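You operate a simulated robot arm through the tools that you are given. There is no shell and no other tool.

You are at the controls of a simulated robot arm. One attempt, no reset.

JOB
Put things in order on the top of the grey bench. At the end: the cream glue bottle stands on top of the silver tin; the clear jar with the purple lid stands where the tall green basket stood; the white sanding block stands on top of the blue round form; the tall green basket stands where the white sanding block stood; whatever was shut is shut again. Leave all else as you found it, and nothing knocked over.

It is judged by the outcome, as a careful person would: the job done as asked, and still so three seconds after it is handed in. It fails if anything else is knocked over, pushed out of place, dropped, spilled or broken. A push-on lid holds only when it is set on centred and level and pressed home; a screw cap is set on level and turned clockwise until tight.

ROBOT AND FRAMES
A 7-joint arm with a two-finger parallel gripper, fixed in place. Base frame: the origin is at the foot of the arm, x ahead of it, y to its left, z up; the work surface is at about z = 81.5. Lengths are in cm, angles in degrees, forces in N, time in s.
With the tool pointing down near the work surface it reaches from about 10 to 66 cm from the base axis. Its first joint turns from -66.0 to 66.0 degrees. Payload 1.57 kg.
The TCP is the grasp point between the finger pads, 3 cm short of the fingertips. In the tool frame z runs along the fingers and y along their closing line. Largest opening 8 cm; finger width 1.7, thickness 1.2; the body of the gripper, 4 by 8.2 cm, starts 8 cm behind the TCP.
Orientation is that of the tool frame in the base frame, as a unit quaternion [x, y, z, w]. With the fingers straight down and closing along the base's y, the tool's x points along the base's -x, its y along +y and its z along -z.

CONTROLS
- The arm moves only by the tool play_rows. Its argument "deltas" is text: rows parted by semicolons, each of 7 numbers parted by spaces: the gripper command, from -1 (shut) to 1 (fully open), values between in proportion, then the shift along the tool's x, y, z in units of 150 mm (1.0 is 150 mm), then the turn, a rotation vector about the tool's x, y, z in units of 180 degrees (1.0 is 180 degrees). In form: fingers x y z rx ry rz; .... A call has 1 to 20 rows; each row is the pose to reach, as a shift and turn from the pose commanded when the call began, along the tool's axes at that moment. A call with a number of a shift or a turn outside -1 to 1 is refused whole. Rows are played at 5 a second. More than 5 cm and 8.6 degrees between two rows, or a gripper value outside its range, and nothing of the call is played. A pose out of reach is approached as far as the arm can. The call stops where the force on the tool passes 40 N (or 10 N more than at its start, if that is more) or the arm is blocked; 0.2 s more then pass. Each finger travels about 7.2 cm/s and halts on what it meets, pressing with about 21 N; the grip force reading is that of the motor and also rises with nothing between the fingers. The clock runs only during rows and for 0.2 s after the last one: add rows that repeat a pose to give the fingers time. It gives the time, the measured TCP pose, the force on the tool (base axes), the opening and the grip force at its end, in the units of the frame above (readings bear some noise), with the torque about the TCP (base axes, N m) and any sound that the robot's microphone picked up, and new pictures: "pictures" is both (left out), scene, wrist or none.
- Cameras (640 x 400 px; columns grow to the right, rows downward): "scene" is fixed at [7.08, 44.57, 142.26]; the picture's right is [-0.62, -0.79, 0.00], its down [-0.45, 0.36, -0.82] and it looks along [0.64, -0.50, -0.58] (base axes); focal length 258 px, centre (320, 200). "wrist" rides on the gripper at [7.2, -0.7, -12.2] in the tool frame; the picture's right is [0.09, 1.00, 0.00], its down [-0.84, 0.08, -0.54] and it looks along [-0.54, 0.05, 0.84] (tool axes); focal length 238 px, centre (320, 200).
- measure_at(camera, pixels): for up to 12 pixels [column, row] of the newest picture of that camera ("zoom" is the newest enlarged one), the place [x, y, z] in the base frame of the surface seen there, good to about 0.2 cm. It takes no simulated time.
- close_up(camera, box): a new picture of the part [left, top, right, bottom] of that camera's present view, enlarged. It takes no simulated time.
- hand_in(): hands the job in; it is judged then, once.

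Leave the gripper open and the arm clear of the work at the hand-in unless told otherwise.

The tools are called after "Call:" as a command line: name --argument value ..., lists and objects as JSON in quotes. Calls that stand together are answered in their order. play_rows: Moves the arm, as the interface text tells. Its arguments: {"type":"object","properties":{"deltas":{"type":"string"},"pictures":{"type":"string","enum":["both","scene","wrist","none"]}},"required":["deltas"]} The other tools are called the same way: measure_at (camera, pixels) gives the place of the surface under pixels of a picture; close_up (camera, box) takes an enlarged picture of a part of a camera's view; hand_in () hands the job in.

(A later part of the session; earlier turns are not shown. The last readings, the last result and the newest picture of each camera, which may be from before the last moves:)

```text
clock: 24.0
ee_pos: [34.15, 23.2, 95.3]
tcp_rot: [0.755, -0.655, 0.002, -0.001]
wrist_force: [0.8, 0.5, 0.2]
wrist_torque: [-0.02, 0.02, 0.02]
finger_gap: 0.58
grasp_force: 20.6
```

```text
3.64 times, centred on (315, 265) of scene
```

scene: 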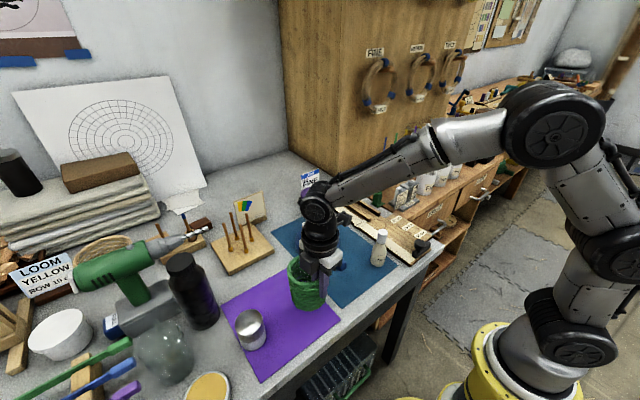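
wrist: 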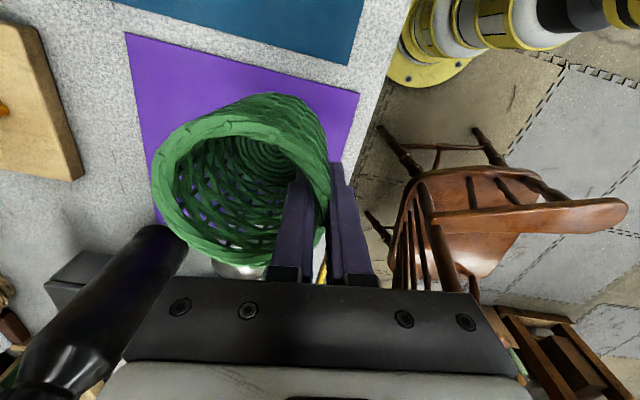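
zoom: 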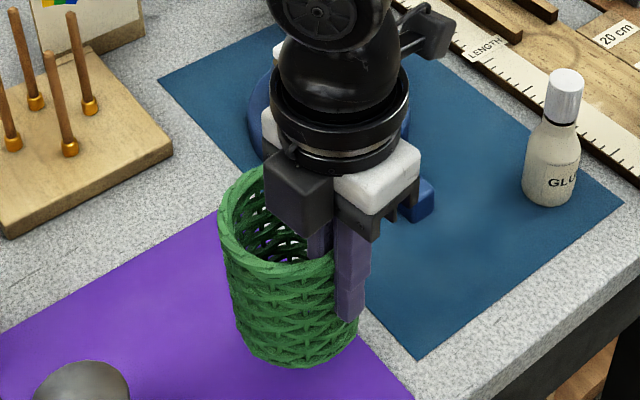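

I measure the hanging basket's rim to see its tilt and where it is relative to the TCP.

Call:
measure_at --camera "scene" --pixels '[[289, 266], [292, 276], [300, 281], [308, 284], [316, 285], [291, 261], [295, 258], [294, 301], [305, 309], [318, 305]]'

Call:
measure_at --camera "wrist" --pixels '[[160, 185], [170, 150], [200, 130], [240, 127], [285, 140], [315, 165], [328, 200], [190, 243], [230, 262], [260, 158], [165, 215], [300, 150]]'

```text
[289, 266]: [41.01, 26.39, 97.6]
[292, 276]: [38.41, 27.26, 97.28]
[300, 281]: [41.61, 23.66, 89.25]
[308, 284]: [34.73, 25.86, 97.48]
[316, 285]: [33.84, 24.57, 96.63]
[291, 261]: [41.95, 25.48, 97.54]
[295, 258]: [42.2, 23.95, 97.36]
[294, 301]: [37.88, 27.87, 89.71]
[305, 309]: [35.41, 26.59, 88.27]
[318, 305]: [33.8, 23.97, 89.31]
```

```text
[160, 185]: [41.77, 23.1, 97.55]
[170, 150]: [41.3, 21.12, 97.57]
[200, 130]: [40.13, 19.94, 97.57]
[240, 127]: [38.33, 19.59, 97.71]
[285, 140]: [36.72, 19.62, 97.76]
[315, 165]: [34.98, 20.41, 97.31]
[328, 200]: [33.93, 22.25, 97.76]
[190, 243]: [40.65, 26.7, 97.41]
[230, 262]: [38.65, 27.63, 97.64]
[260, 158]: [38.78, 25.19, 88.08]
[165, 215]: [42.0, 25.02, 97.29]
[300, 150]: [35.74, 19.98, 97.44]
```

The rim is level (z 97.3–97.7 all round), with its centre at (38.0, 23.6), offset (3.75, 0.45) from the TCP. I carry it across so its centre goes to the block's old spot, (51.9, 29.8).

Call:
play_rows --deltas "-1 -0.03 -0.1 0 0 0 0; -1 -0.08 -0.28 0 0 0 0; -1 -0.14 -0.49 0 0 0 0; -1 -0.2 -0.7 0 0 0 0; -1 -0.25 -0.88 0 0 0 0; -1 -0.279 -0.979 0 0 0 0; -1 -0.279 -0.979 0 0 0 0"

Call:
close_up --camera "scene" --box '[205, 190, 325, 300]'

Call:
measure_at --camera "wrist" --pixels '[[160, 185], [170, 150], [200, 130], [240, 127], [285, 140], [315, 165], [328, 200], [190, 243], [230, 262], [165, 215]]'

```text
clock: 25.6
ee_pos: [48.02, 29.35, 95.33]
tcp_rot: [0.755, -0.655, 0.001, -0.001]
wrist_force: [-0.6, -0.6, -0.2]
wrist_torque: [0.01, -0.01, -0.01]
finger_gap: 0.58
grasp_force: 20.3
```

scene: 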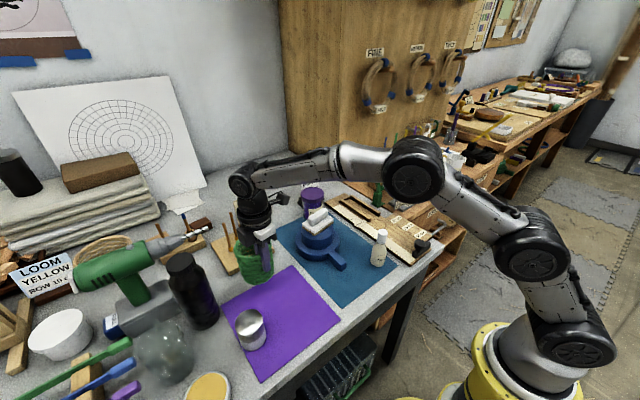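
wrist: 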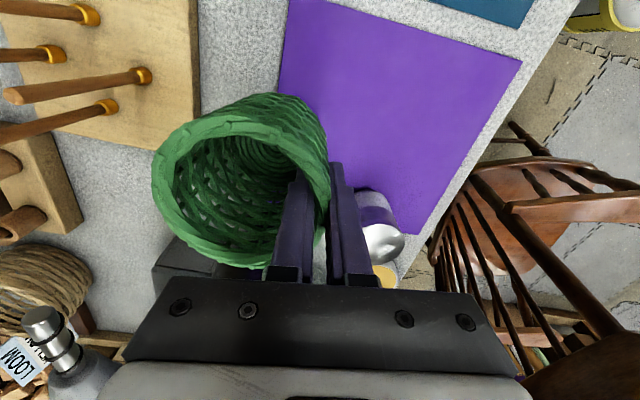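

```text
3.64 times, centred on (265, 245) of scene
```

zoom: 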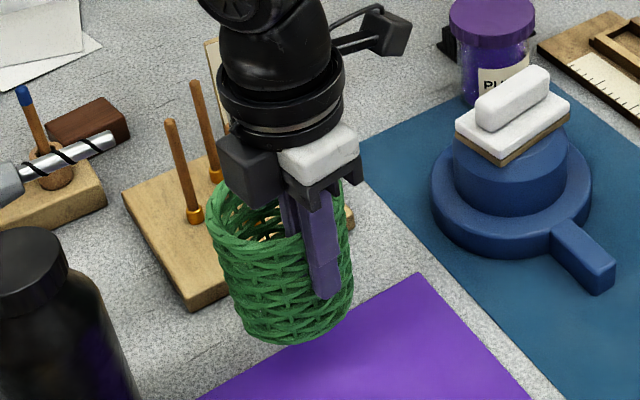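

```text
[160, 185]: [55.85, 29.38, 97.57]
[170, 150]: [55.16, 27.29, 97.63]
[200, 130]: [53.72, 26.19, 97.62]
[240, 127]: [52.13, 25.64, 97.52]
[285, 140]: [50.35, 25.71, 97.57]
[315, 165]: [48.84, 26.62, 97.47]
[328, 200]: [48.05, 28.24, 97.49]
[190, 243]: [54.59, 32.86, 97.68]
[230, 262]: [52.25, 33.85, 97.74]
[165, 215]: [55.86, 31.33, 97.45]
```

The basket rim is now centred at (51.9, 29.75) and clear of the pegs and bottle. I lower 5.5 cm.

Call:
play_rows --deltas "-1 0 0 0.1 0 0 0; -1 0 0 0.2 0 0 0; -1 0 0 0.3 0 0 0; -1 0 0 0.36 0 0 0; -1 0 0 0.375 0 0 0; -1 0 0 0.375 0 0 0" --pictures "none"

Call:
play_rows --deltas "-1 0 0 0.008 0 0 0; -1 0 0 0.015 0 0 0; -1 0 0 0.015 0 0 0" --pictures "none"

```text
clock: 27.0
ee_pos: [48.17, 29.32, 89.6]
tcp_rot: [0.755, -0.656, 0.001, -0.001]
wrist_force: [0.0, 0.5, -0.5]
wrist_torque: [0.0, 0.03, -0.03]
finger_gap: 0.57
grasp_force: 20.9
```

```text
clock: 27.8
ee_pos: [48.15, 29.34, 89.47]
tcp_rot: [0.755, -0.655, 0.001, 0.0]
wrist_force: [-0.1, 0.1, -0.6]
wrist_torque: [0.01, 0.0, 0.0]
finger_gap: 0.61
grasp_force: 21.1
```

No contact yet; I go a little lower in small steps.

Call:
play_rows --deltas "-1 0 0 0.007 0 0 0; -1 0 0 0.014 0 0 0; -1 0 0 0.014 0 0 0" --pictures "none"

```text
clock: 28.6
ee_pos: [48.13, 29.41, 89.33]
tcp_rot: [0.756, -0.655, 0.001, -0.002]
wrist_force: [-2.0, -0.2, 4.4]
wrist_torque: [-0.16, -0.12, -0.01]
finger_gap: 0.59
grasp_force: 20.7
```

Contact (4.4 N up). I open to about 2.6 cm and check before lifting out.

Call:
play_rows --deltas "-0.7 0 0 0 0 0 0; -0.35 0 0 0 0 0 0; -0.35 0 0 0 0 0 0; -0.35 0 0 0 0 0 0"

Call:
close_up --camera "scene" --box '[205, 210, 325, 320]'

```text
clock: 29.6
ee_pos: [48.09, 29.12, 89.28]
tcp_rot: [0.755, -0.656, 0.002, -0.001]
wrist_force: [0.2, -0.1, -0.4]
wrist_torque: [-0.01, -0.01, 0.01]
finger_gap: 2.58
grasp_force: 0.1
```

scene: 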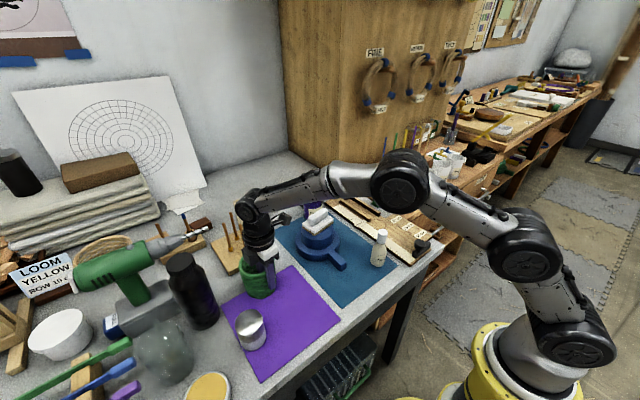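
wrist: 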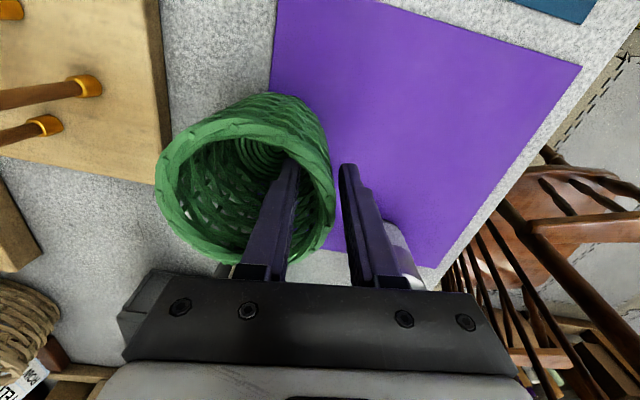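

```text
3.64 times, centred on (265, 265) of scene
```

zoom: 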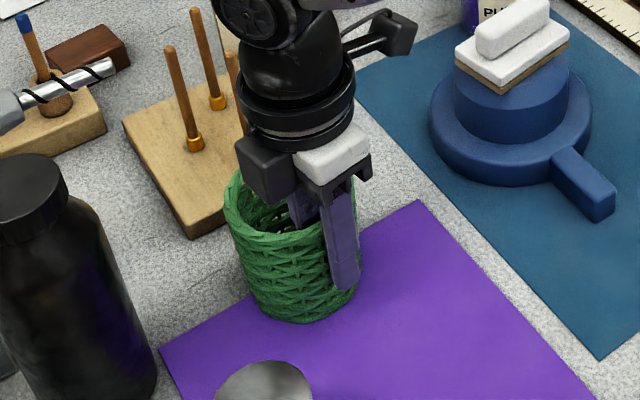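

The basket stands free between the fingers. I lift straight up.

Call:
play_rows --deltas "-0.35 0 0 -0.05 0 0 0; -0.35 0 0 -0.15 0 0 0; -0.35 0 0 -0.3 0 0 0; -0.35 0 0 -0.5 0 0 0; -0.35 0 0 -0.75 0 0 0; -0.35 0 0 -1 0 0 0; -0.35 0 0 -1 0 0 0"

Call:
close_up --camera "scene" --box '[205, 210, 325, 320]'

```text
clock: 31.2
ee_pos: [48.06, 29.06, 104.32]
tcp_rot: [0.755, -0.655, 0.002, 0.0]
wrist_force: [-0.7, 0.6, 0.3]
wrist_torque: [0.02, 0.01, -0.04]
finger_gap: 2.62
grasp_force: 0.0
```

scene: 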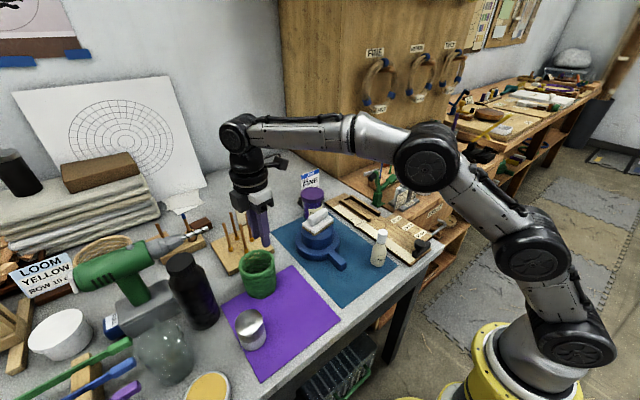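
wrist: 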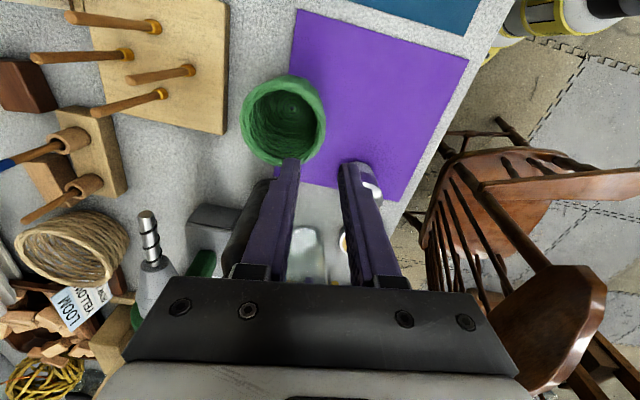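

```text
3.64 times, centred on (265, 265) of scene
```

zoom: 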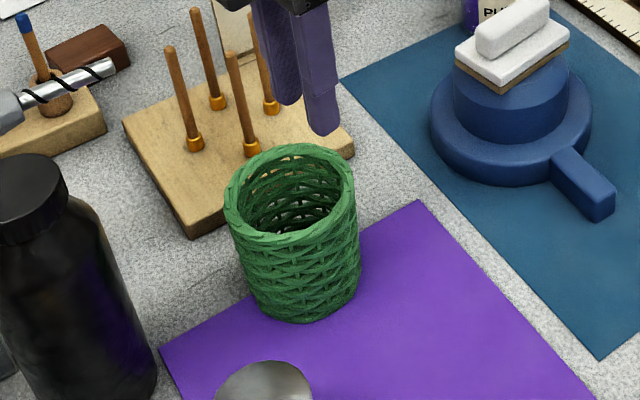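

The basket stands where the block was. Next is the jar. Its lid (about 8 cm) is wider than its body (about 6.9 cm), so I must grip the body from the side with a tilted tool. To keep the wrist camera on the upper side I turn the tool a further 97° counter-clockwise, while moving away at height.

Call:
play_rows --deltas "0 0.081 0 -0.08 0 0 -0.0449; 0 0.163 0 -0.16 0 0 -0.0898; 0 0.244 0 -0.24 0 0 -0.1347; 0 0.325 0 -0.32 0 0 -0.1796; 0 0.407 0 -0.4 0 0 -0.2245; 0 0.488 0 -0.48 0 0 -0.2694; 1 0.569 0 -0.533 0 0 -0.3143; 1 0.65 0 -0.533 0 0 -0.3592; 1 0.732 0 -0.533 0 0 -0.4041; 1 0.813 0 -0.533 0 0 -0.449; 1 0.894 0 -0.533 0 0 -0.4939; 1 0.976 0 -0.533 0 0 -0.5388; 1 0.976 0 -0.533 0 0 -0.5388"

```text
clock: 34.0
ee_pos: [49.38, 16.9, 112.07]
tcp_rot: [0.995, 0.101, 0.001, 0.003]
wrist_force: [-0.2, -0.1, 0.6]
wrist_torque: [0.04, 0.0, 0.0]
finger_gap: 7.96
grasp_force: 0.1
out of reach, approached as far as the arm can: row 12, 13
```

scene: 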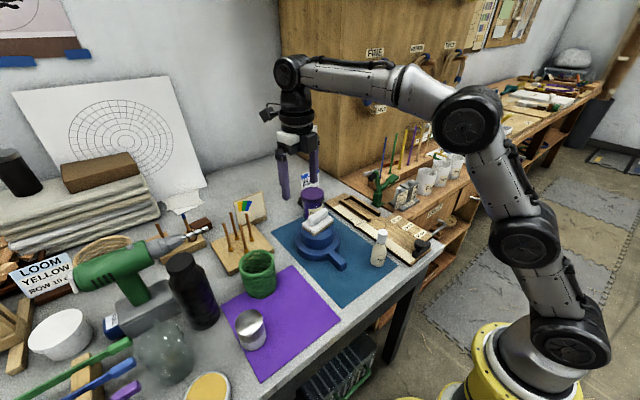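
wrist: 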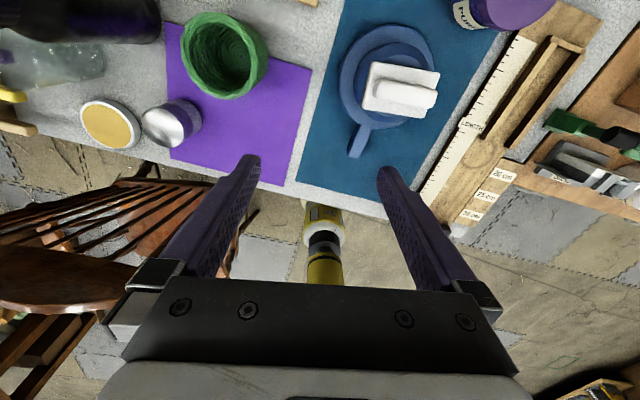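

The turn was reached only nearly (wrist limit close to this heading). Coming to the jar from the base side with the camera on top needs the other way round, so I unwind the wrist clockwise at this safe height, in two calls.

Call:
play_rows --deltas "1 0 0 0 0 0 0.0453; 1 0 0 0 0 0 0.0906; 1 0 0 0 0 0 0.1358; 1 0 0 0 0 0 0.1811; 1 0 0 0 0 0 0.2264; 1 0 0 0 0 0 0.2717; 1 0 0 0 0 0 0.3169; 1 0 0 0 0 0 0.3622; 1 0 0 0 0 0 0.4075; 1 0 0 0 0 0 0.4528; 1 0 0 0 0 0 0.4981; 1 0 0 0 0 0 0.5433; 1 0 0 0 0 0 0.5886; 1 0 0 0 0 0 0.6339; 1 0 0 0 0 0 0.6792; 1 0 0 0 0 0 0.7245; 1 0 0 0 0 0 0.7697; 1 0 0 0 0 0 0.815; 1 0 0 0 0 0 0.8603; 1 0 0 0 0 0 0.9056" --pictures "none"

```text
clock: 38.2
ee_pos: [49.42, 16.91, 112.29]
tcp_rot: [-0.245, 0.969, -0.003, 0.001]
wrist_force: [-0.2, 0.1, 0.4]
wrist_torque: [-0.01, -0.01, -0.01]
finger_gap: 8.01
grasp_force: 0.1
```

The wrist followed (tool x now at azimuth 208°). I continue clockwise another 163° to bring it to about 45°.

Call:
play_rows --deltas "1 0 0 0 0 0 0.0453; 1 0 0 0 0 0 0.0906; 1 0 0 0 0 0 0.1358; 1 0 0 0 0 0 0.1811; 1 0 0 0 0 0 0.2264; 1 0 0 0 0 0 0.2717; 1 0 0 0 0 0 0.3169; 1 0 0 0 0 0 0.3622; 1 0 0 0 0 0 0.4075; 1 0 0 0 0 0 0.4528; 1 0 0 0 0 0 0.4981; 1 0 0 0 0 0 0.5433; 1 0 0 0 0 0 0.5886; 1 0 0 0 0 0 0.6339; 1 0 0 0 0 0 0.6792; 1 0 0 0 0 0 0.7245; 1 0 0 0 0 0 0.7697; 1 0 0 0 0 0 0.815; 1 0 0 0 0 0 0.8603; 1 0 0 0 0 0 0.9056"

```text
clock: 42.4
ee_pos: [49.45, 16.85, 112.39]
tcp_rot: [0.923, 0.385, 0.001, 0.004]
wrist_force: [-0.3, -0.2, -0.4]
wrist_torque: [0.01, 0.05, 0.02]
finger_gap: 8.03
grasp_force: 0.0
```

scene: 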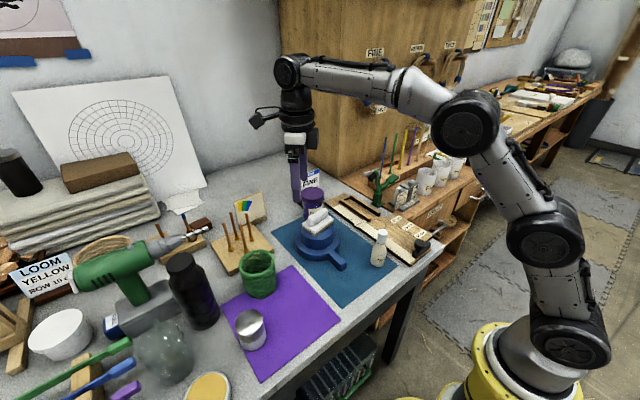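
wrist: 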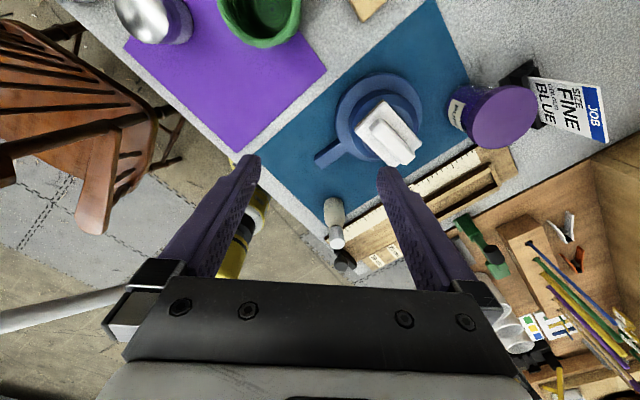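

The tool now has its camera side toward azimuth 45°. I tilt it 50° (fingers pointing forward and down) while moving over the old basket spot, to test that the later placing pose is reachable.

Call:
play_rows --deltas "1 -0.03 -0.123 0.07 0 0.0397 0; 1 -0.061 -0.247 0.141 0 0.0794 0; 1 -0.091 -0.37 0.211 0 0.119 0; 1 -0.122 -0.494 0.282 0 0.1587 0; 1 -0.152 -0.617 0.352 0 0.1984 0; 1 -0.183 -0.741 0.423 0 0.2381 0; 1 -0.213 -0.864 0.493 0 0.2778 0; 1 -0.213 -0.864 0.493 0 0.2778 0"

```text
clock: 44.2
ee_pos: [38.19, 23.68, 104.84]
tcp_rot: [0.835, 0.352, 0.391, -0.16]
wrist_force: [0.5, -0.3, -0.5]
wrist_torque: [-0.01, -0.01, -0.01]
finger_gap: 8.0
grasp_force: 0.0
```

scene: 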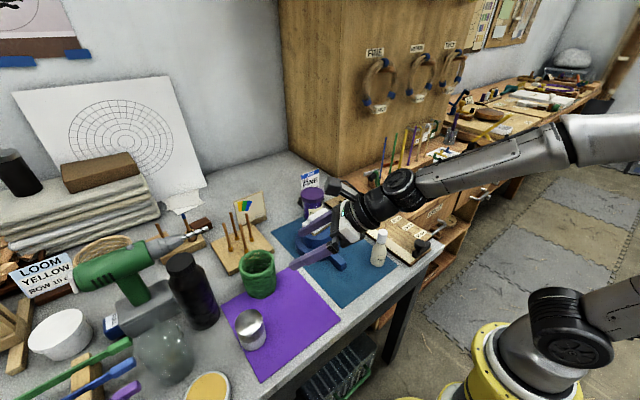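
wrist: 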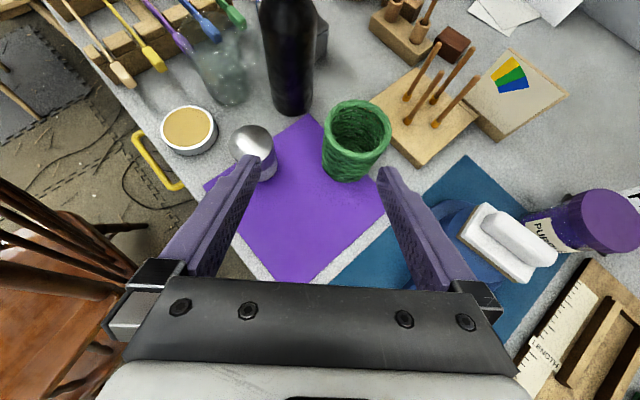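

The tilted pose is reached. I lower towards z≈90 over the empty spot to test the reach there.

Call:
play_rows --deltas "1 -0.153 -0.002 0.128 0 0 0; 1 -0.306 -0.003 0.257 0 0 0; 1 -0.46 -0.005 0.385 0 0 0; 1 -0.613 -0.006 0.514 0 0 0; 1 -0.766 -0.008 0.642 0 0 0; 1 -0.766 -0.008 0.642 0 0 0"

```text
clock: 45.6
ee_pos: [37.96, 23.64, 89.89]
tcp_rot: [0.835, 0.352, 0.391, -0.161]
wrist_force: [0.2, -0.5, 0.1]
wrist_torque: [0.0, 0.03, -0.03]
finger_gap: 7.98
grasp_force: 0.1
```

scene: 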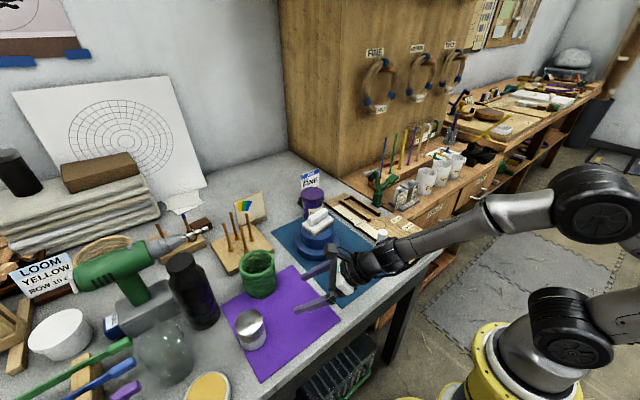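
wrist: 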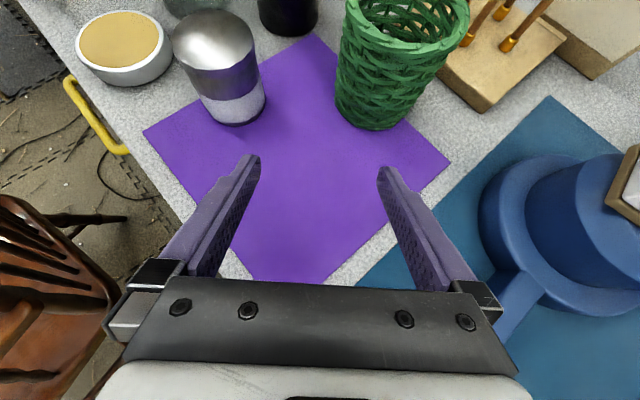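

The placing pose is reachable. I raise back up to z≈105.

Call:
play_rows --deltas "1 0.2 0.002 -0.168 0 0 0; 1 0.4 0.004 -0.335 0 0 0; 1 0.6 0.006 -0.503 0 0 0; 1 0.766 0.008 -0.642 0 0 0; 1 0.766 0.008 -0.642 0 0 0" --pictures "none"

```text
clock: 46.8
ee_pos: [38.03, 23.7, 104.75]
tcp_rot: [0.836, 0.352, 0.39, -0.16]
wrist_force: [-0.2, -0.2, -0.4]
wrist_torque: [0.01, 0.0, 0.01]
finger_gap: 8.0
grasp_force: 0.1
```

Now I turn the heading 25° clockwise (to about 20°) and move across, high above the form.

Call:
play_rows --deltas "1 -0.02 0.164 -0.056 -0.0177 -0.0002 0.0149; 1 -0.04 0.329 -0.113 -0.0355 -0.0004 0.0297; 1 -0.06 0.493 -0.169 -0.0532 -0.0006 0.0446; 1 -0.081 0.658 -0.226 -0.0709 -0.0007 0.0595; 1 -0.101 0.822 -0.282 -0.0887 -0.0009 0.0743; 1 -0.121 0.987 -0.339 -0.1064 -0.0011 0.0892; 1 -0.121 0.987 -0.339 -0.1064 -0.0011 0.0892"

```text
clock: 48.4
ee_pos: [44.91, 9.69, 106.99]
tcp_rot: [0.892, 0.162, 0.416, -0.072]
wrist_force: [0.0, 0.4, -0.1]
wrist_torque: [-0.03, -0.01, 0.0]
finger_gap: 8.01
grasp_force: 0.1
```

scene: 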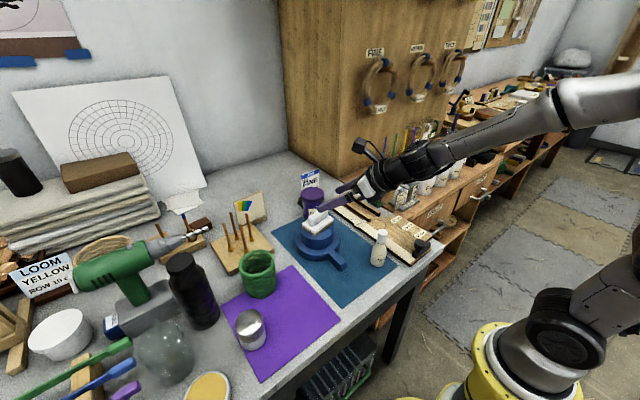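
wrist: 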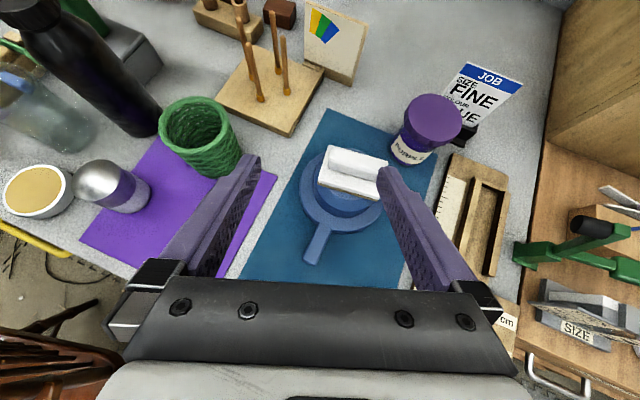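

The jar's lid is seen at (433,120) in the wrist view. I zoom in and measure its edges and body.

Call:
close_up --camera "wrist" --box '[370, 60, 530, 180]'

Call:
measure_at --camera "wrist" --pixels '[[407, 111], [459, 118], [434, 96], [432, 137], [420, 100], [448, 101], [415, 130], [449, 135], [410, 150], [395, 148], [428, 158], [470, 130]]'

```text
3.33 times, centred on (450, 120) of wrist
```

zoom: 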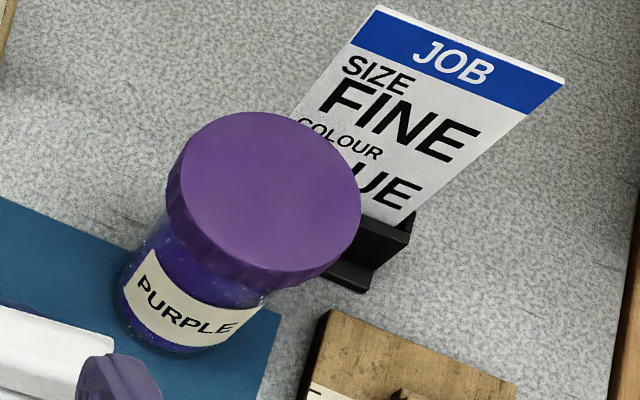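

```text
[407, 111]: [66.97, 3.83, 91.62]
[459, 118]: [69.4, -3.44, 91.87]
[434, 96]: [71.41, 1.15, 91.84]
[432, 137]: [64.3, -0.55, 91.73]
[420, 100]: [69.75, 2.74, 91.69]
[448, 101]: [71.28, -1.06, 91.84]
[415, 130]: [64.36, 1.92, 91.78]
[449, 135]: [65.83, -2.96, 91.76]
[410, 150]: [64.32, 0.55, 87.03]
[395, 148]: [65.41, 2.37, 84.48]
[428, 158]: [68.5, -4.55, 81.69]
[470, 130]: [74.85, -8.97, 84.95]
```

The lid's centre is at (67.9, 0.2) with a diameter of about 7.7 cm; the body radius is about 3.4. I move to y≈-3 first, clear of the block, still high.

Call:
measure_at --camera "wrist" --pixels '[[454, 142], [452, 157], [449, 156], [460, 160], [440, 150], [462, 135]]'

Call:
play_rows --deltas "1 0 0.3 0.004 0 0 0; 1 0 0.6 0.007 0 0 0; 1 0.002 0.85 0.011 0 0 0; 1 0.002 0.929 0.011 0 0 0; 1 0.002 0.929 0.011 0 0 0"

```text
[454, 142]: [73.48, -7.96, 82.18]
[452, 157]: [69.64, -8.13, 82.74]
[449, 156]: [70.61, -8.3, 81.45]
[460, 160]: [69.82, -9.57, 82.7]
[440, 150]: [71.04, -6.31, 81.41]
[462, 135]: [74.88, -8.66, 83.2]
```

```text
clock: 49.6
ee_pos: [49.95, -3.47, 106.86]
tcp_rot: [0.892, 0.163, 0.416, -0.072]
wrist_force: [0.3, 0.3, 0.3]
wrist_torque: [0.01, 0.01, -0.03]
finger_gap: 8.0
grasp_force: 0.1
```

scene: 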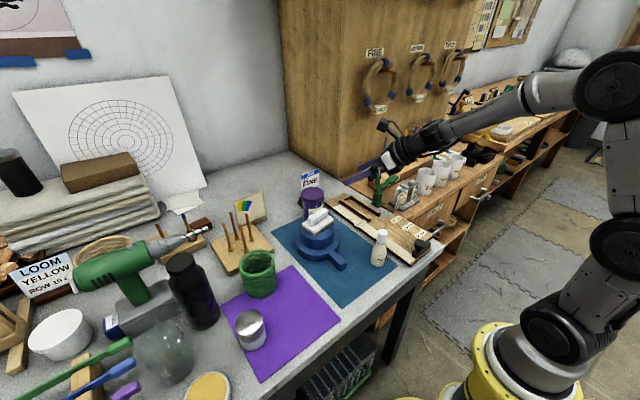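
wrist: 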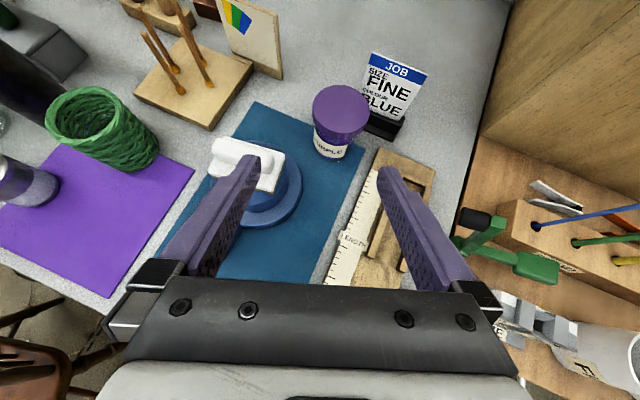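

Clear so far. I move down and forward to a pre-grasp point about 12 cm short of the jar along the approach line.

Call:
play_rows --deltas "1 -0.06 0.039 0.23 0 0 0; 1 -0.118 0.077 0.458 0 0 0; 1 -0.177 0.115 0.687 0 0 0; 1 -0.236 0.153 0.916 0 0 0; 1 -0.236 0.153 0.916 0 0 0"

```text
clock: 50.8
ee_pos: [58.67, -2.49, 95.34]
tcp_rot: [0.892, 0.163, 0.416, -0.071]
wrist_force: [0.6, 0.2, 0.5]
wrist_torque: [0.03, -0.01, 0.0]
finger_gap: 8.02
grasp_force: 0.1
```

scene: 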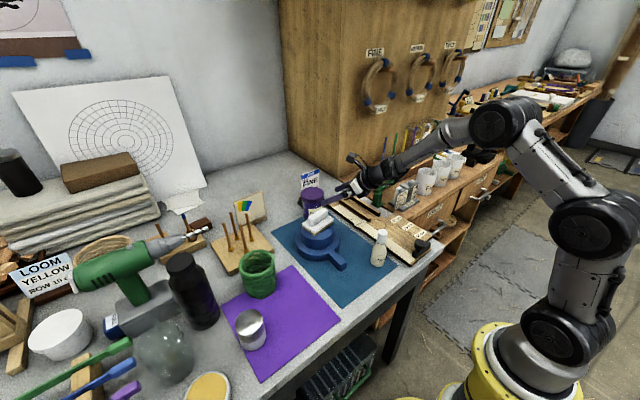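
wrist: 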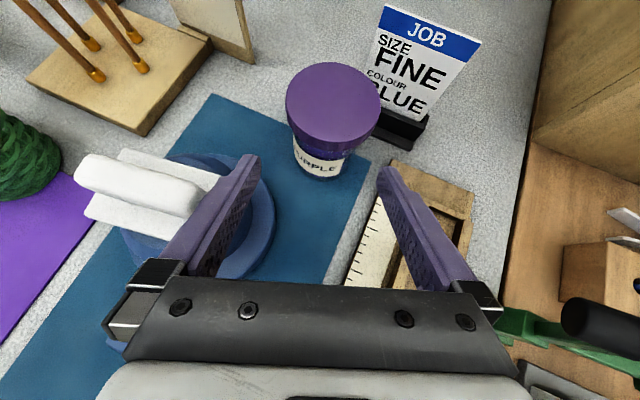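

The jar is centred between the fingertips. I measure it again from here for fine alignment.

Call:
close_up --camera "wrist" --box '[250, 50, 420, 190]'

Call:
measure_at --camera "wrist" --pixels '[[290, 100], [378, 105], [332, 66], [332, 140], [300, 76], [366, 78], [303, 130], [362, 135], [320, 165], [297, 150], [345, 160], [320, 175]]'

```text
2.86 times, centred on (335, 120) of wrist
```

zoom: 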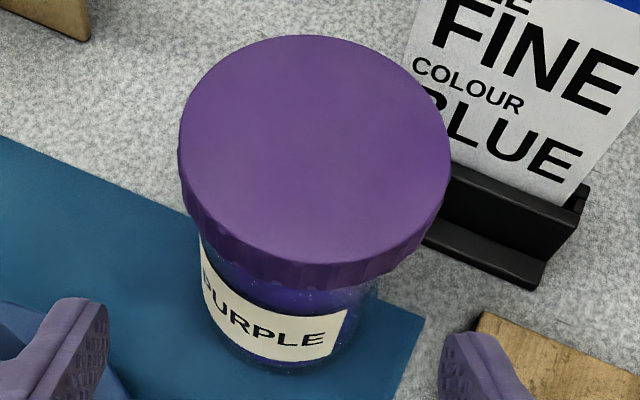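

```text
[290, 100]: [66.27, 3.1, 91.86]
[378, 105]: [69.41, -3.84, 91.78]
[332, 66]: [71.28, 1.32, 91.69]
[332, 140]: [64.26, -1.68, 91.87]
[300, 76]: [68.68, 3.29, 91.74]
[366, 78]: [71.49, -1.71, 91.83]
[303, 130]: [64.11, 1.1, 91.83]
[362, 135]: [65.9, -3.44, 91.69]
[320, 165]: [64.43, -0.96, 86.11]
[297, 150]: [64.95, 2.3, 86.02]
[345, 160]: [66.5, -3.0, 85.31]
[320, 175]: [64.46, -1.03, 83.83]
```

Combined estimate of the jar axis: (67.8, 0.0). I align laterally and advance 8 cm along the tool axis.

Call:
play_rows --deltas "1 -0.0625 0.053 0.1 0 0 0; 1 -0.0625 0.053 0.25 0 0 0; 1 -0.0625 0.053 0.4 0 0 0; 1 -0.0625 0.053 0.53 0 0 0; 1 -0.0625 0.053 0.53 0 0 0"

Call:
close_up --camera "scene" --box '[270, 160, 390, 260]'

```text
clock: 52.0
ee_pos: [64.04, -1.49, 89.39]
tcp_rot: [0.892, 0.162, 0.416, -0.071]
wrist_force: [-0.5, -0.7, -0.3]
wrist_torque: [-0.01, 0.0, 0.0]
finger_gap: 8.0
grasp_force: 0.1
```

scene: 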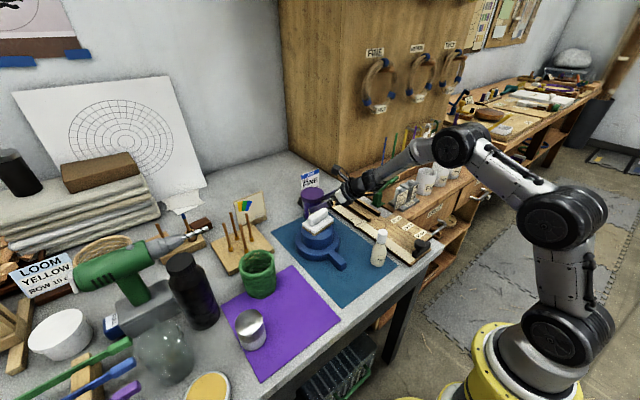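
wrist: 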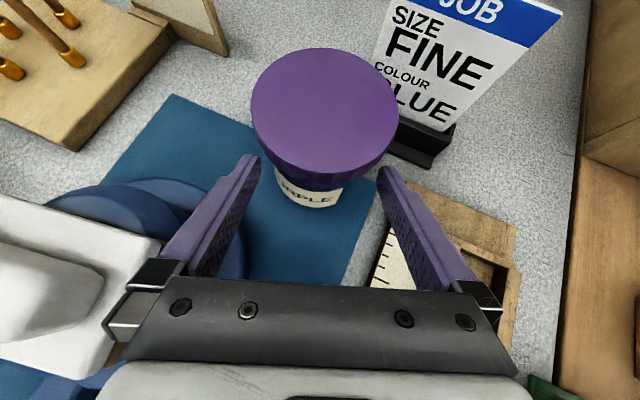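

```text
4.00 times, centred on (330, 210) of scene
```

zoom: 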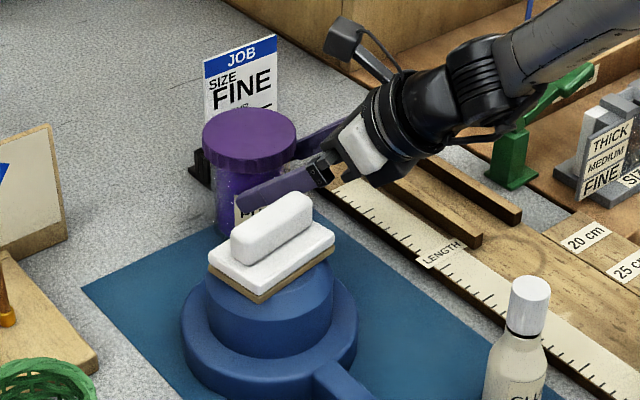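

Fingers straddle the jar below the lid edge. I advance the last 5.1 cm so the pads reach the jar axis.

Call:
play_rows --deltas "1 0.005 -0.004 0.08 0 0 0; 1 0.01 -0.007 0.16 0 0 0; 1 0.01 -0.007 0.25 0 0 0; 1 0.01 -0.007 0.343 0 0 0; 1 0.01 -0.007 0.343 0 0 0"

Call:
close_up --camera "scene" --box '[270, 160, 390, 260]'

Call:
close_up --camera "wrist" --box '[200, 40, 440, 240]'

```text
clock: 53.2
ee_pos: [67.79, -0.12, 86.37]
tcp_rot: [0.892, 0.163, 0.416, -0.072]
wrist_force: [0.0, 0.3, 0.6]
wrist_torque: [-0.01, 0.01, -0.02]
finger_gap: 7.99
grasp_force: 0.0
```

scene: 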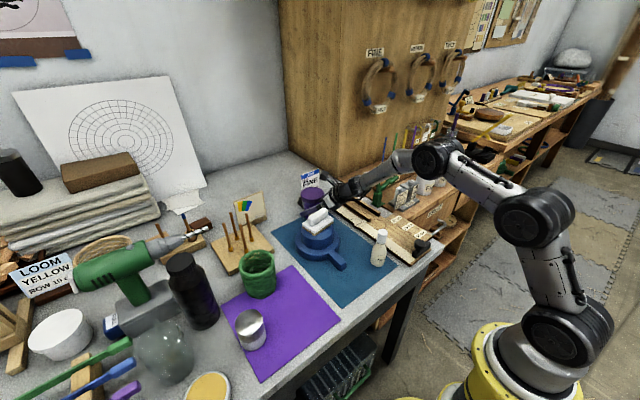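
wrist: 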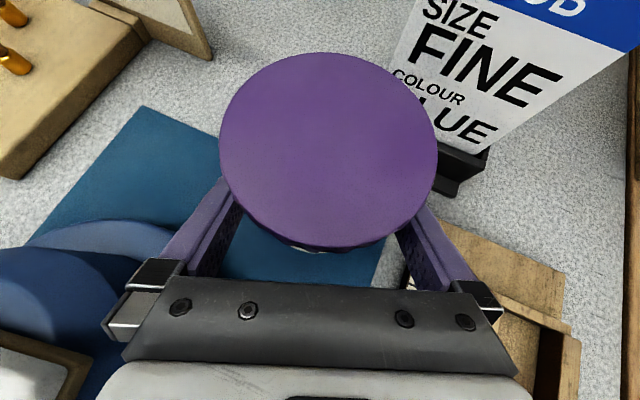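

```text
4.00 times, centred on (330, 210) of scene
```

zoom: 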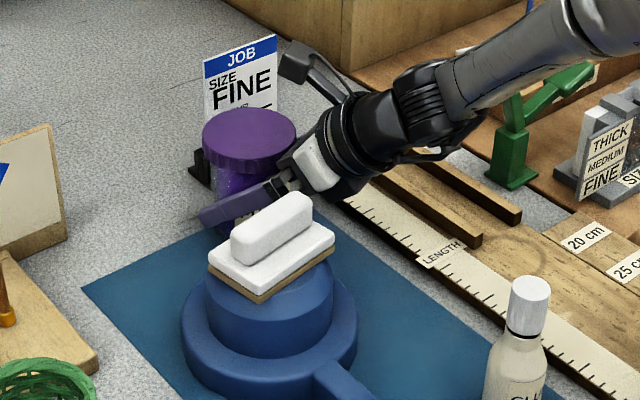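

```text
2.00 times, centred on (320, 140) of wrist
```

zoom: 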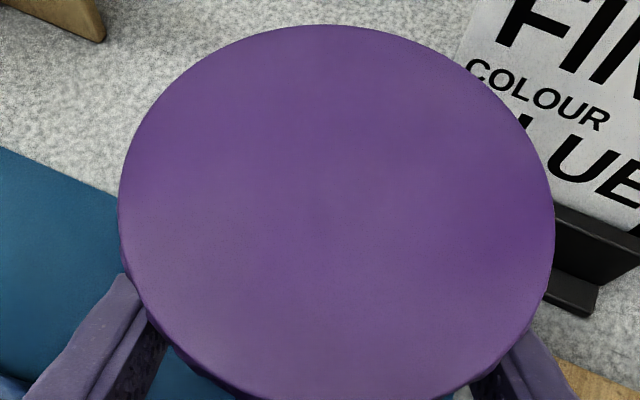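

Both fingers are beside the body, under the lid, with no contact force. I close gradually on the body.

Call:
play_rows --deltas "0.85 0 0 0 0 0 0; 0.75 0 0 0 0 0 0; 0.68 0 0 0 0 0 0; 0.6 0 0 0 0 0 0; 0.3 0 0 0 0 0 0; -1 0 0 0 0 0 0; -1 0 0 0 0 0 0; -1 0 0 0 0 0 0"

Call:
close_up --camera "scene" --box '[270, 160, 390, 260]'

```text
clock: 55.0
ee_pos: [67.72, -0.11, 86.22]
tcp_rot: [0.892, 0.163, 0.416, -0.072]
wrist_force: [-0.8, 1.1, -0.1]
wrist_torque: [-0.02, 0.04, -0.05]
finger_gap: 6.72
grasp_force: 21.2
```

scene: 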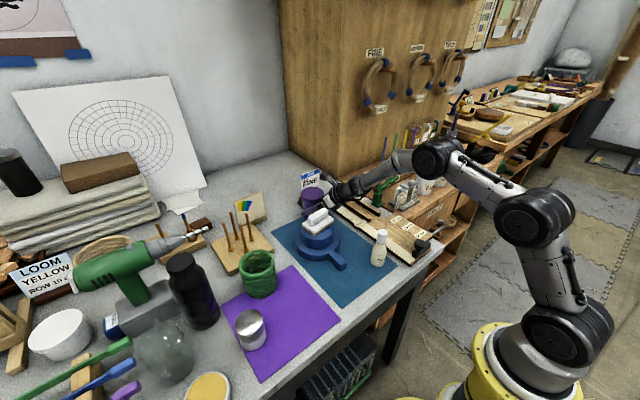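
wrist: 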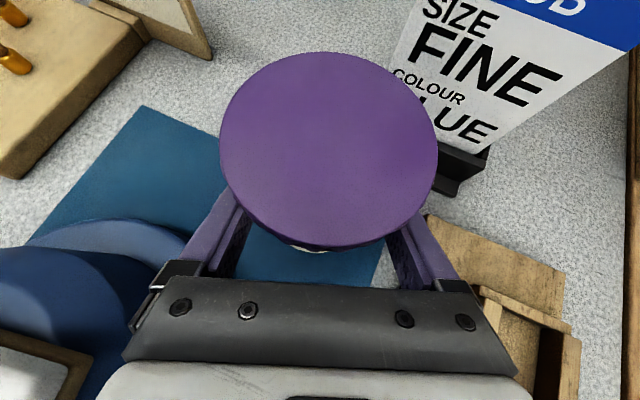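

```text
4.00 times, centred on (330, 210) of scene
```

zoom: 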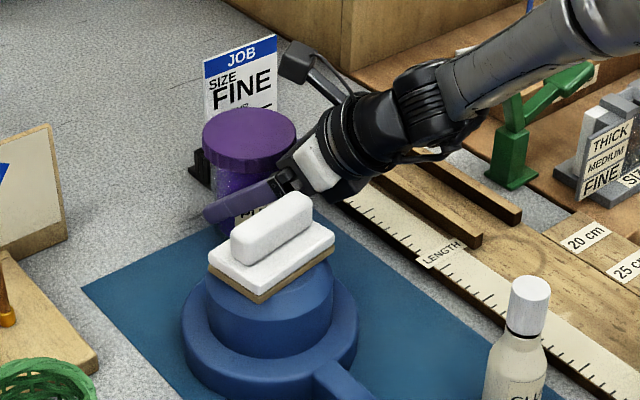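

The body is gripped (gap 6.72, 21 N). I lift 1 cm first and look.

Call:
play_rows --deltas "-1 0.02 0 -0.017 0 0 0; -1 0.051 0 -0.043 0 0 0; -1 0.077 0.001 -0.064 0 0 0; -1 0.077 0.001 -0.064 0 0 0"

Call:
close_up --camera "scene" --box '[270, 160, 390, 260]'

```text
clock: 56.0
ee_pos: [67.65, -0.13, 87.76]
tcp_rot: [0.892, 0.162, 0.416, -0.072]
wrist_force: [-0.7, -0.1, -4.8]
wrist_torque: [0.03, 0.0, 0.01]
finger_gap: 6.63
grasp_force: 21.4
```

scene: 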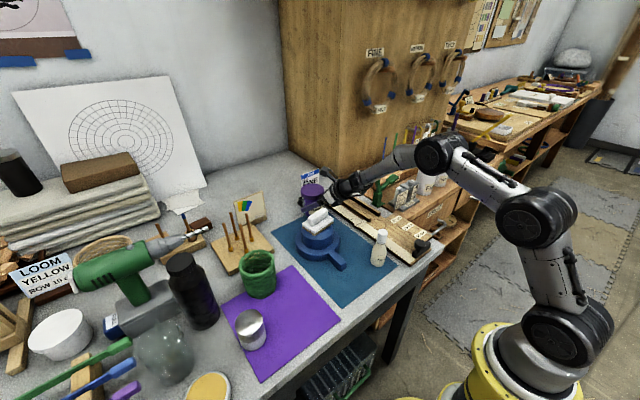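
wrist: 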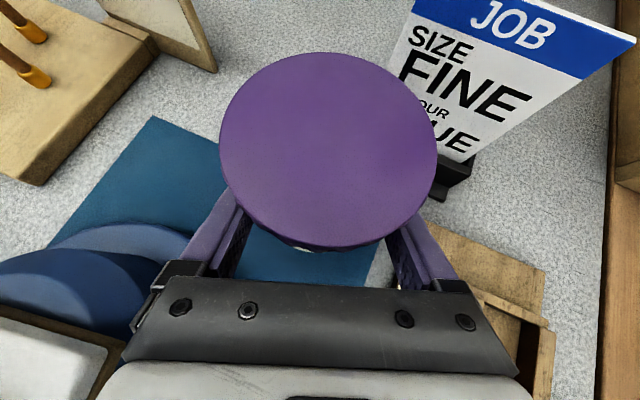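

```text
4.00 times, centred on (330, 210) of scene
```

zoom: 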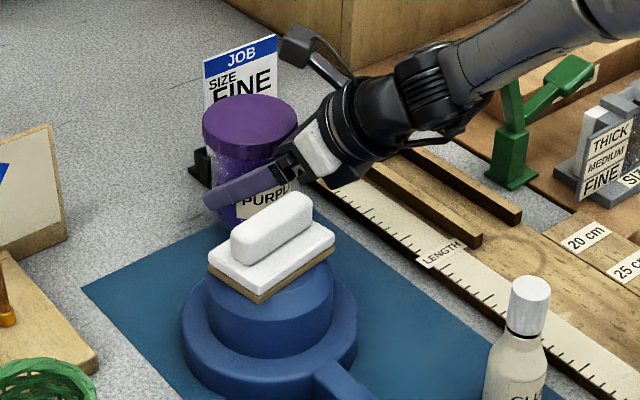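

The jar is up (4.5 N weight) and steady. I lift it another 13.5 cm.

Call:
play_rows --deltas "-1 0.07 0.001 -0.06 0 0 0; -1 0.19 0.002 -0.16 0 0 0; -1 0.32 0.003 -0.269 0 0 0; -1 0.45 0.004 -0.378 0 0 0; -1 0.58 0.005 -0.487 0 0 0; -1 0.66 0.006 -0.555 0 0 0; -1 0.689 0.006 -0.579 0 0 0; -1 0.689 0.006 -0.579 0 0 0"

Call:
measure_at --camera "wrist" --pixels '[[228, 150], [430, 150], [330, 60], [320, 230], [330, 150]]'

```text
clock: 57.8
ee_pos: [67.86, -0.08, 101.3]
tcp_rot: [0.892, 0.162, 0.416, -0.072]
wrist_force: [-0.2, -0.3, -4.9]
wrist_torque: [0.01, 0.02, -0.01]
finger_gap: 6.62
grasp_force: 20.9
```

scene: 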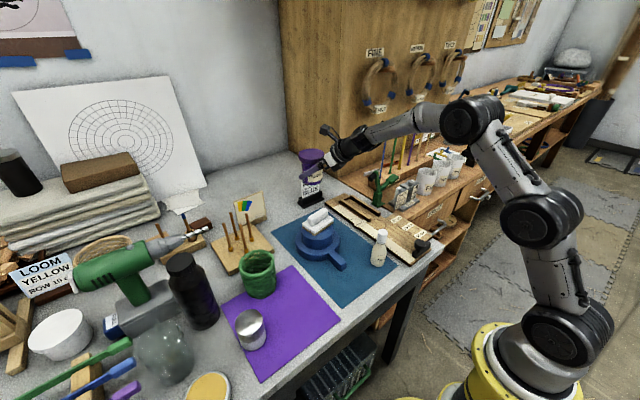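
wrist: 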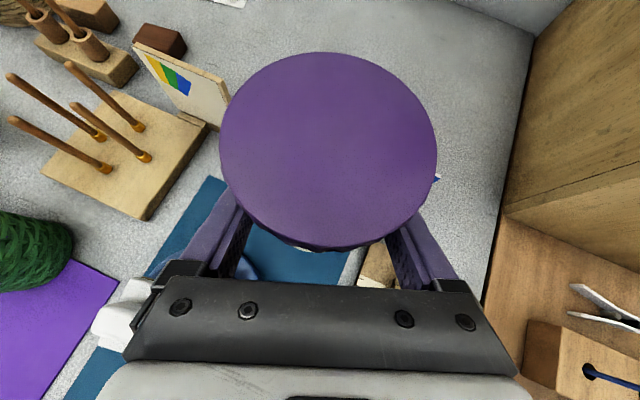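

```text
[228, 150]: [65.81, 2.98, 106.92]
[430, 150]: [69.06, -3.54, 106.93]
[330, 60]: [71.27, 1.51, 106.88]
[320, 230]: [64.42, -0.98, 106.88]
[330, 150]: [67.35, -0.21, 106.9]
```

The lid stays level (z 106.9 all round). I raise 3.5 cm more and carry the jar back over the form, bottom about 5 cm above the block.

Call:
play_rows --deltas "-1 0.09 0.001 -0.075 0 0 0; -1 0.179 0.0015 -0.15 0 0 0; -1 0.146 -0.089 -0.19 0 0 0; -1 0.087 -0.252 -0.262 0 0 0; -1 0.028 -0.415 -0.334 0 0 0; -1 -0.032 -0.577 -0.406 0 0 0; -1 -0.091 -0.74 -0.478 0 0 0; -1 -0.134 -0.858 -0.53 0 0 0; -1 -0.15 -0.903 -0.55 0 0 0; -1 -0.15 -0.903 -0.55 0 0 0"

```text
clock: 60.0
ee_pos: [55.74, 10.16, 104.76]
tcp_rot: [0.892, 0.163, 0.416, -0.072]
wrist_force: [0.6, -0.6, -5.0]
wrist_torque: [-0.02, 0.02, 0.02]
finger_gap: 6.64
grasp_force: 21.4
```

scene: 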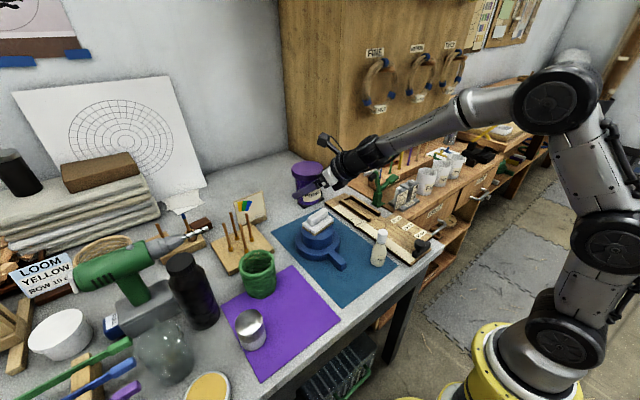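
wrist: 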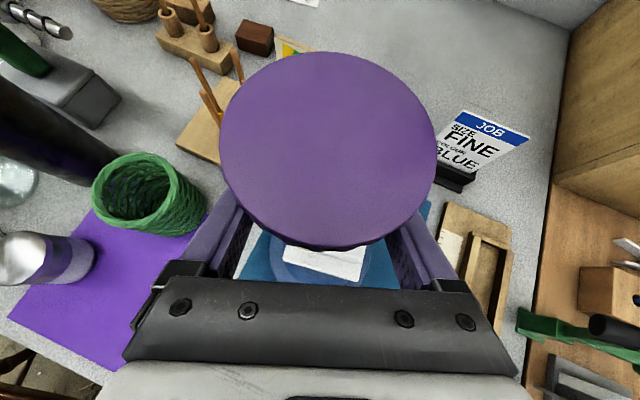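

Next I carry on toward the old basket spot, turning the heading back 25° so it matches the tested placing pose.

Call:
play_rows --deltas "-1 -0.023 -0.074 -0.028 0.0106 0.0001 -0.0089; -1 -0.058 -0.185 -0.071 0.0266 0.0002 -0.0224; -1 -0.099 -0.319 -0.121 0.0457 0.0004 -0.0384; -1 -0.139 -0.445 -0.169 0.0638 0.0005 -0.0536; -1 -0.18 -0.578 -0.22 0.0829 0.0007 -0.0697; -1 -0.215 -0.689 -0.262 0.0989 0.0008 -0.0831; -1 -0.231 -0.741 -0.282 0.1063 0.0009 -0.0894; -1 -0.231 -0.741 -0.282 0.1063 0.0009 -0.0894"

```text
clock: 61.8
ee_pos: [46.69, 18.6, 104.96]
tcp_rot: [0.835, 0.352, 0.391, -0.16]
wrist_force: [0.2, 0.0, -4.7]
wrist_torque: [-0.02, 0.04, -0.02]
finger_gap: 6.63
grasp_force: 20.9
```

scene: 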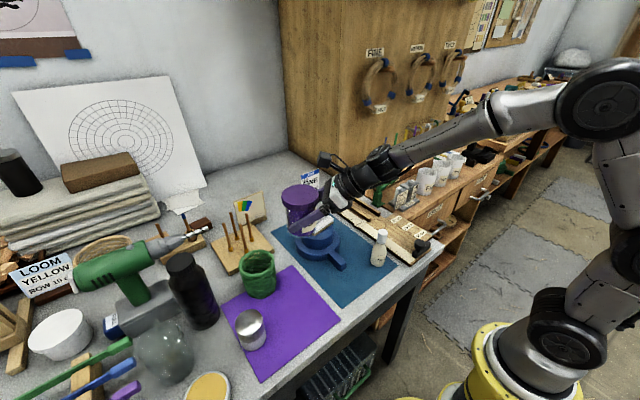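
wrist: 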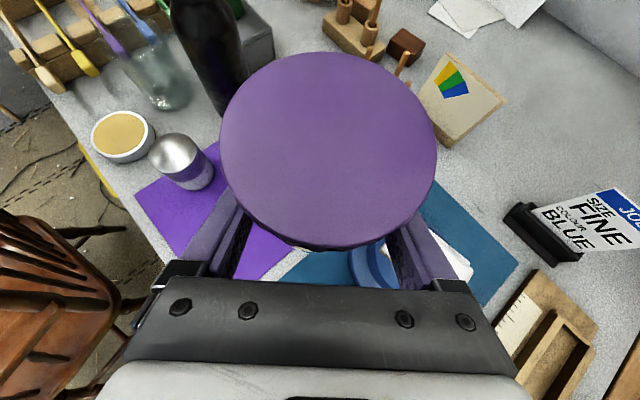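

The jar is over open space. I move the last 10 cm to above (38.0, 23.7).

Call:
play_rows --deltas "-1 -0.015 -0.098 -0.019 0 0 0; -1 -0.04 -0.26 -0.052 0 0 0; -1 -0.066 -0.423 -0.084 0 0 0; -1 -0.091 -0.586 -0.116 0 0 0; -1 -0.101 -0.651 -0.129 0 0 0; -1 -0.101 -0.651 -0.129 0 0 0"

Call:
measure_at --camera "wrist" --pixels '[[226, 150], [433, 150], [330, 57], [320, 235], [250, 90], [405, 90], [255, 210], [400, 215]]'

```text
clock: 63.2
ee_pos: [37.94, 23.51, 104.9]
tcp_rot: [0.836, 0.351, 0.391, -0.159]
wrist_force: [-0.1, 0.7, -4.8]
wrist_torque: [-0.01, 0.01, 0.01]
finger_gap: 6.65
grasp_force: 21.1
```

scene: 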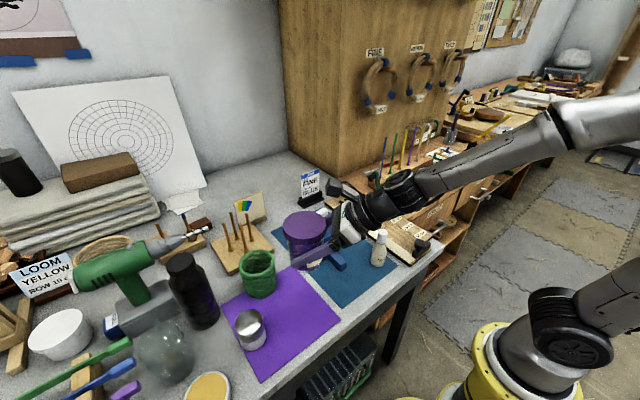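
wrist: 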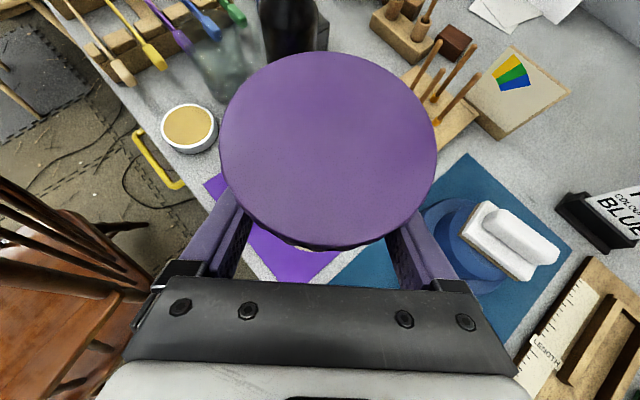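

```text
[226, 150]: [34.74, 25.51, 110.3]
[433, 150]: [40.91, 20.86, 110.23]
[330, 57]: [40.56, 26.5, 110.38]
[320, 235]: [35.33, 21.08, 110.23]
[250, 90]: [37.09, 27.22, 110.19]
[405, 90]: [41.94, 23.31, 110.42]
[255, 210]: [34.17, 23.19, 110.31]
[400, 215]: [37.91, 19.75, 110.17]
```

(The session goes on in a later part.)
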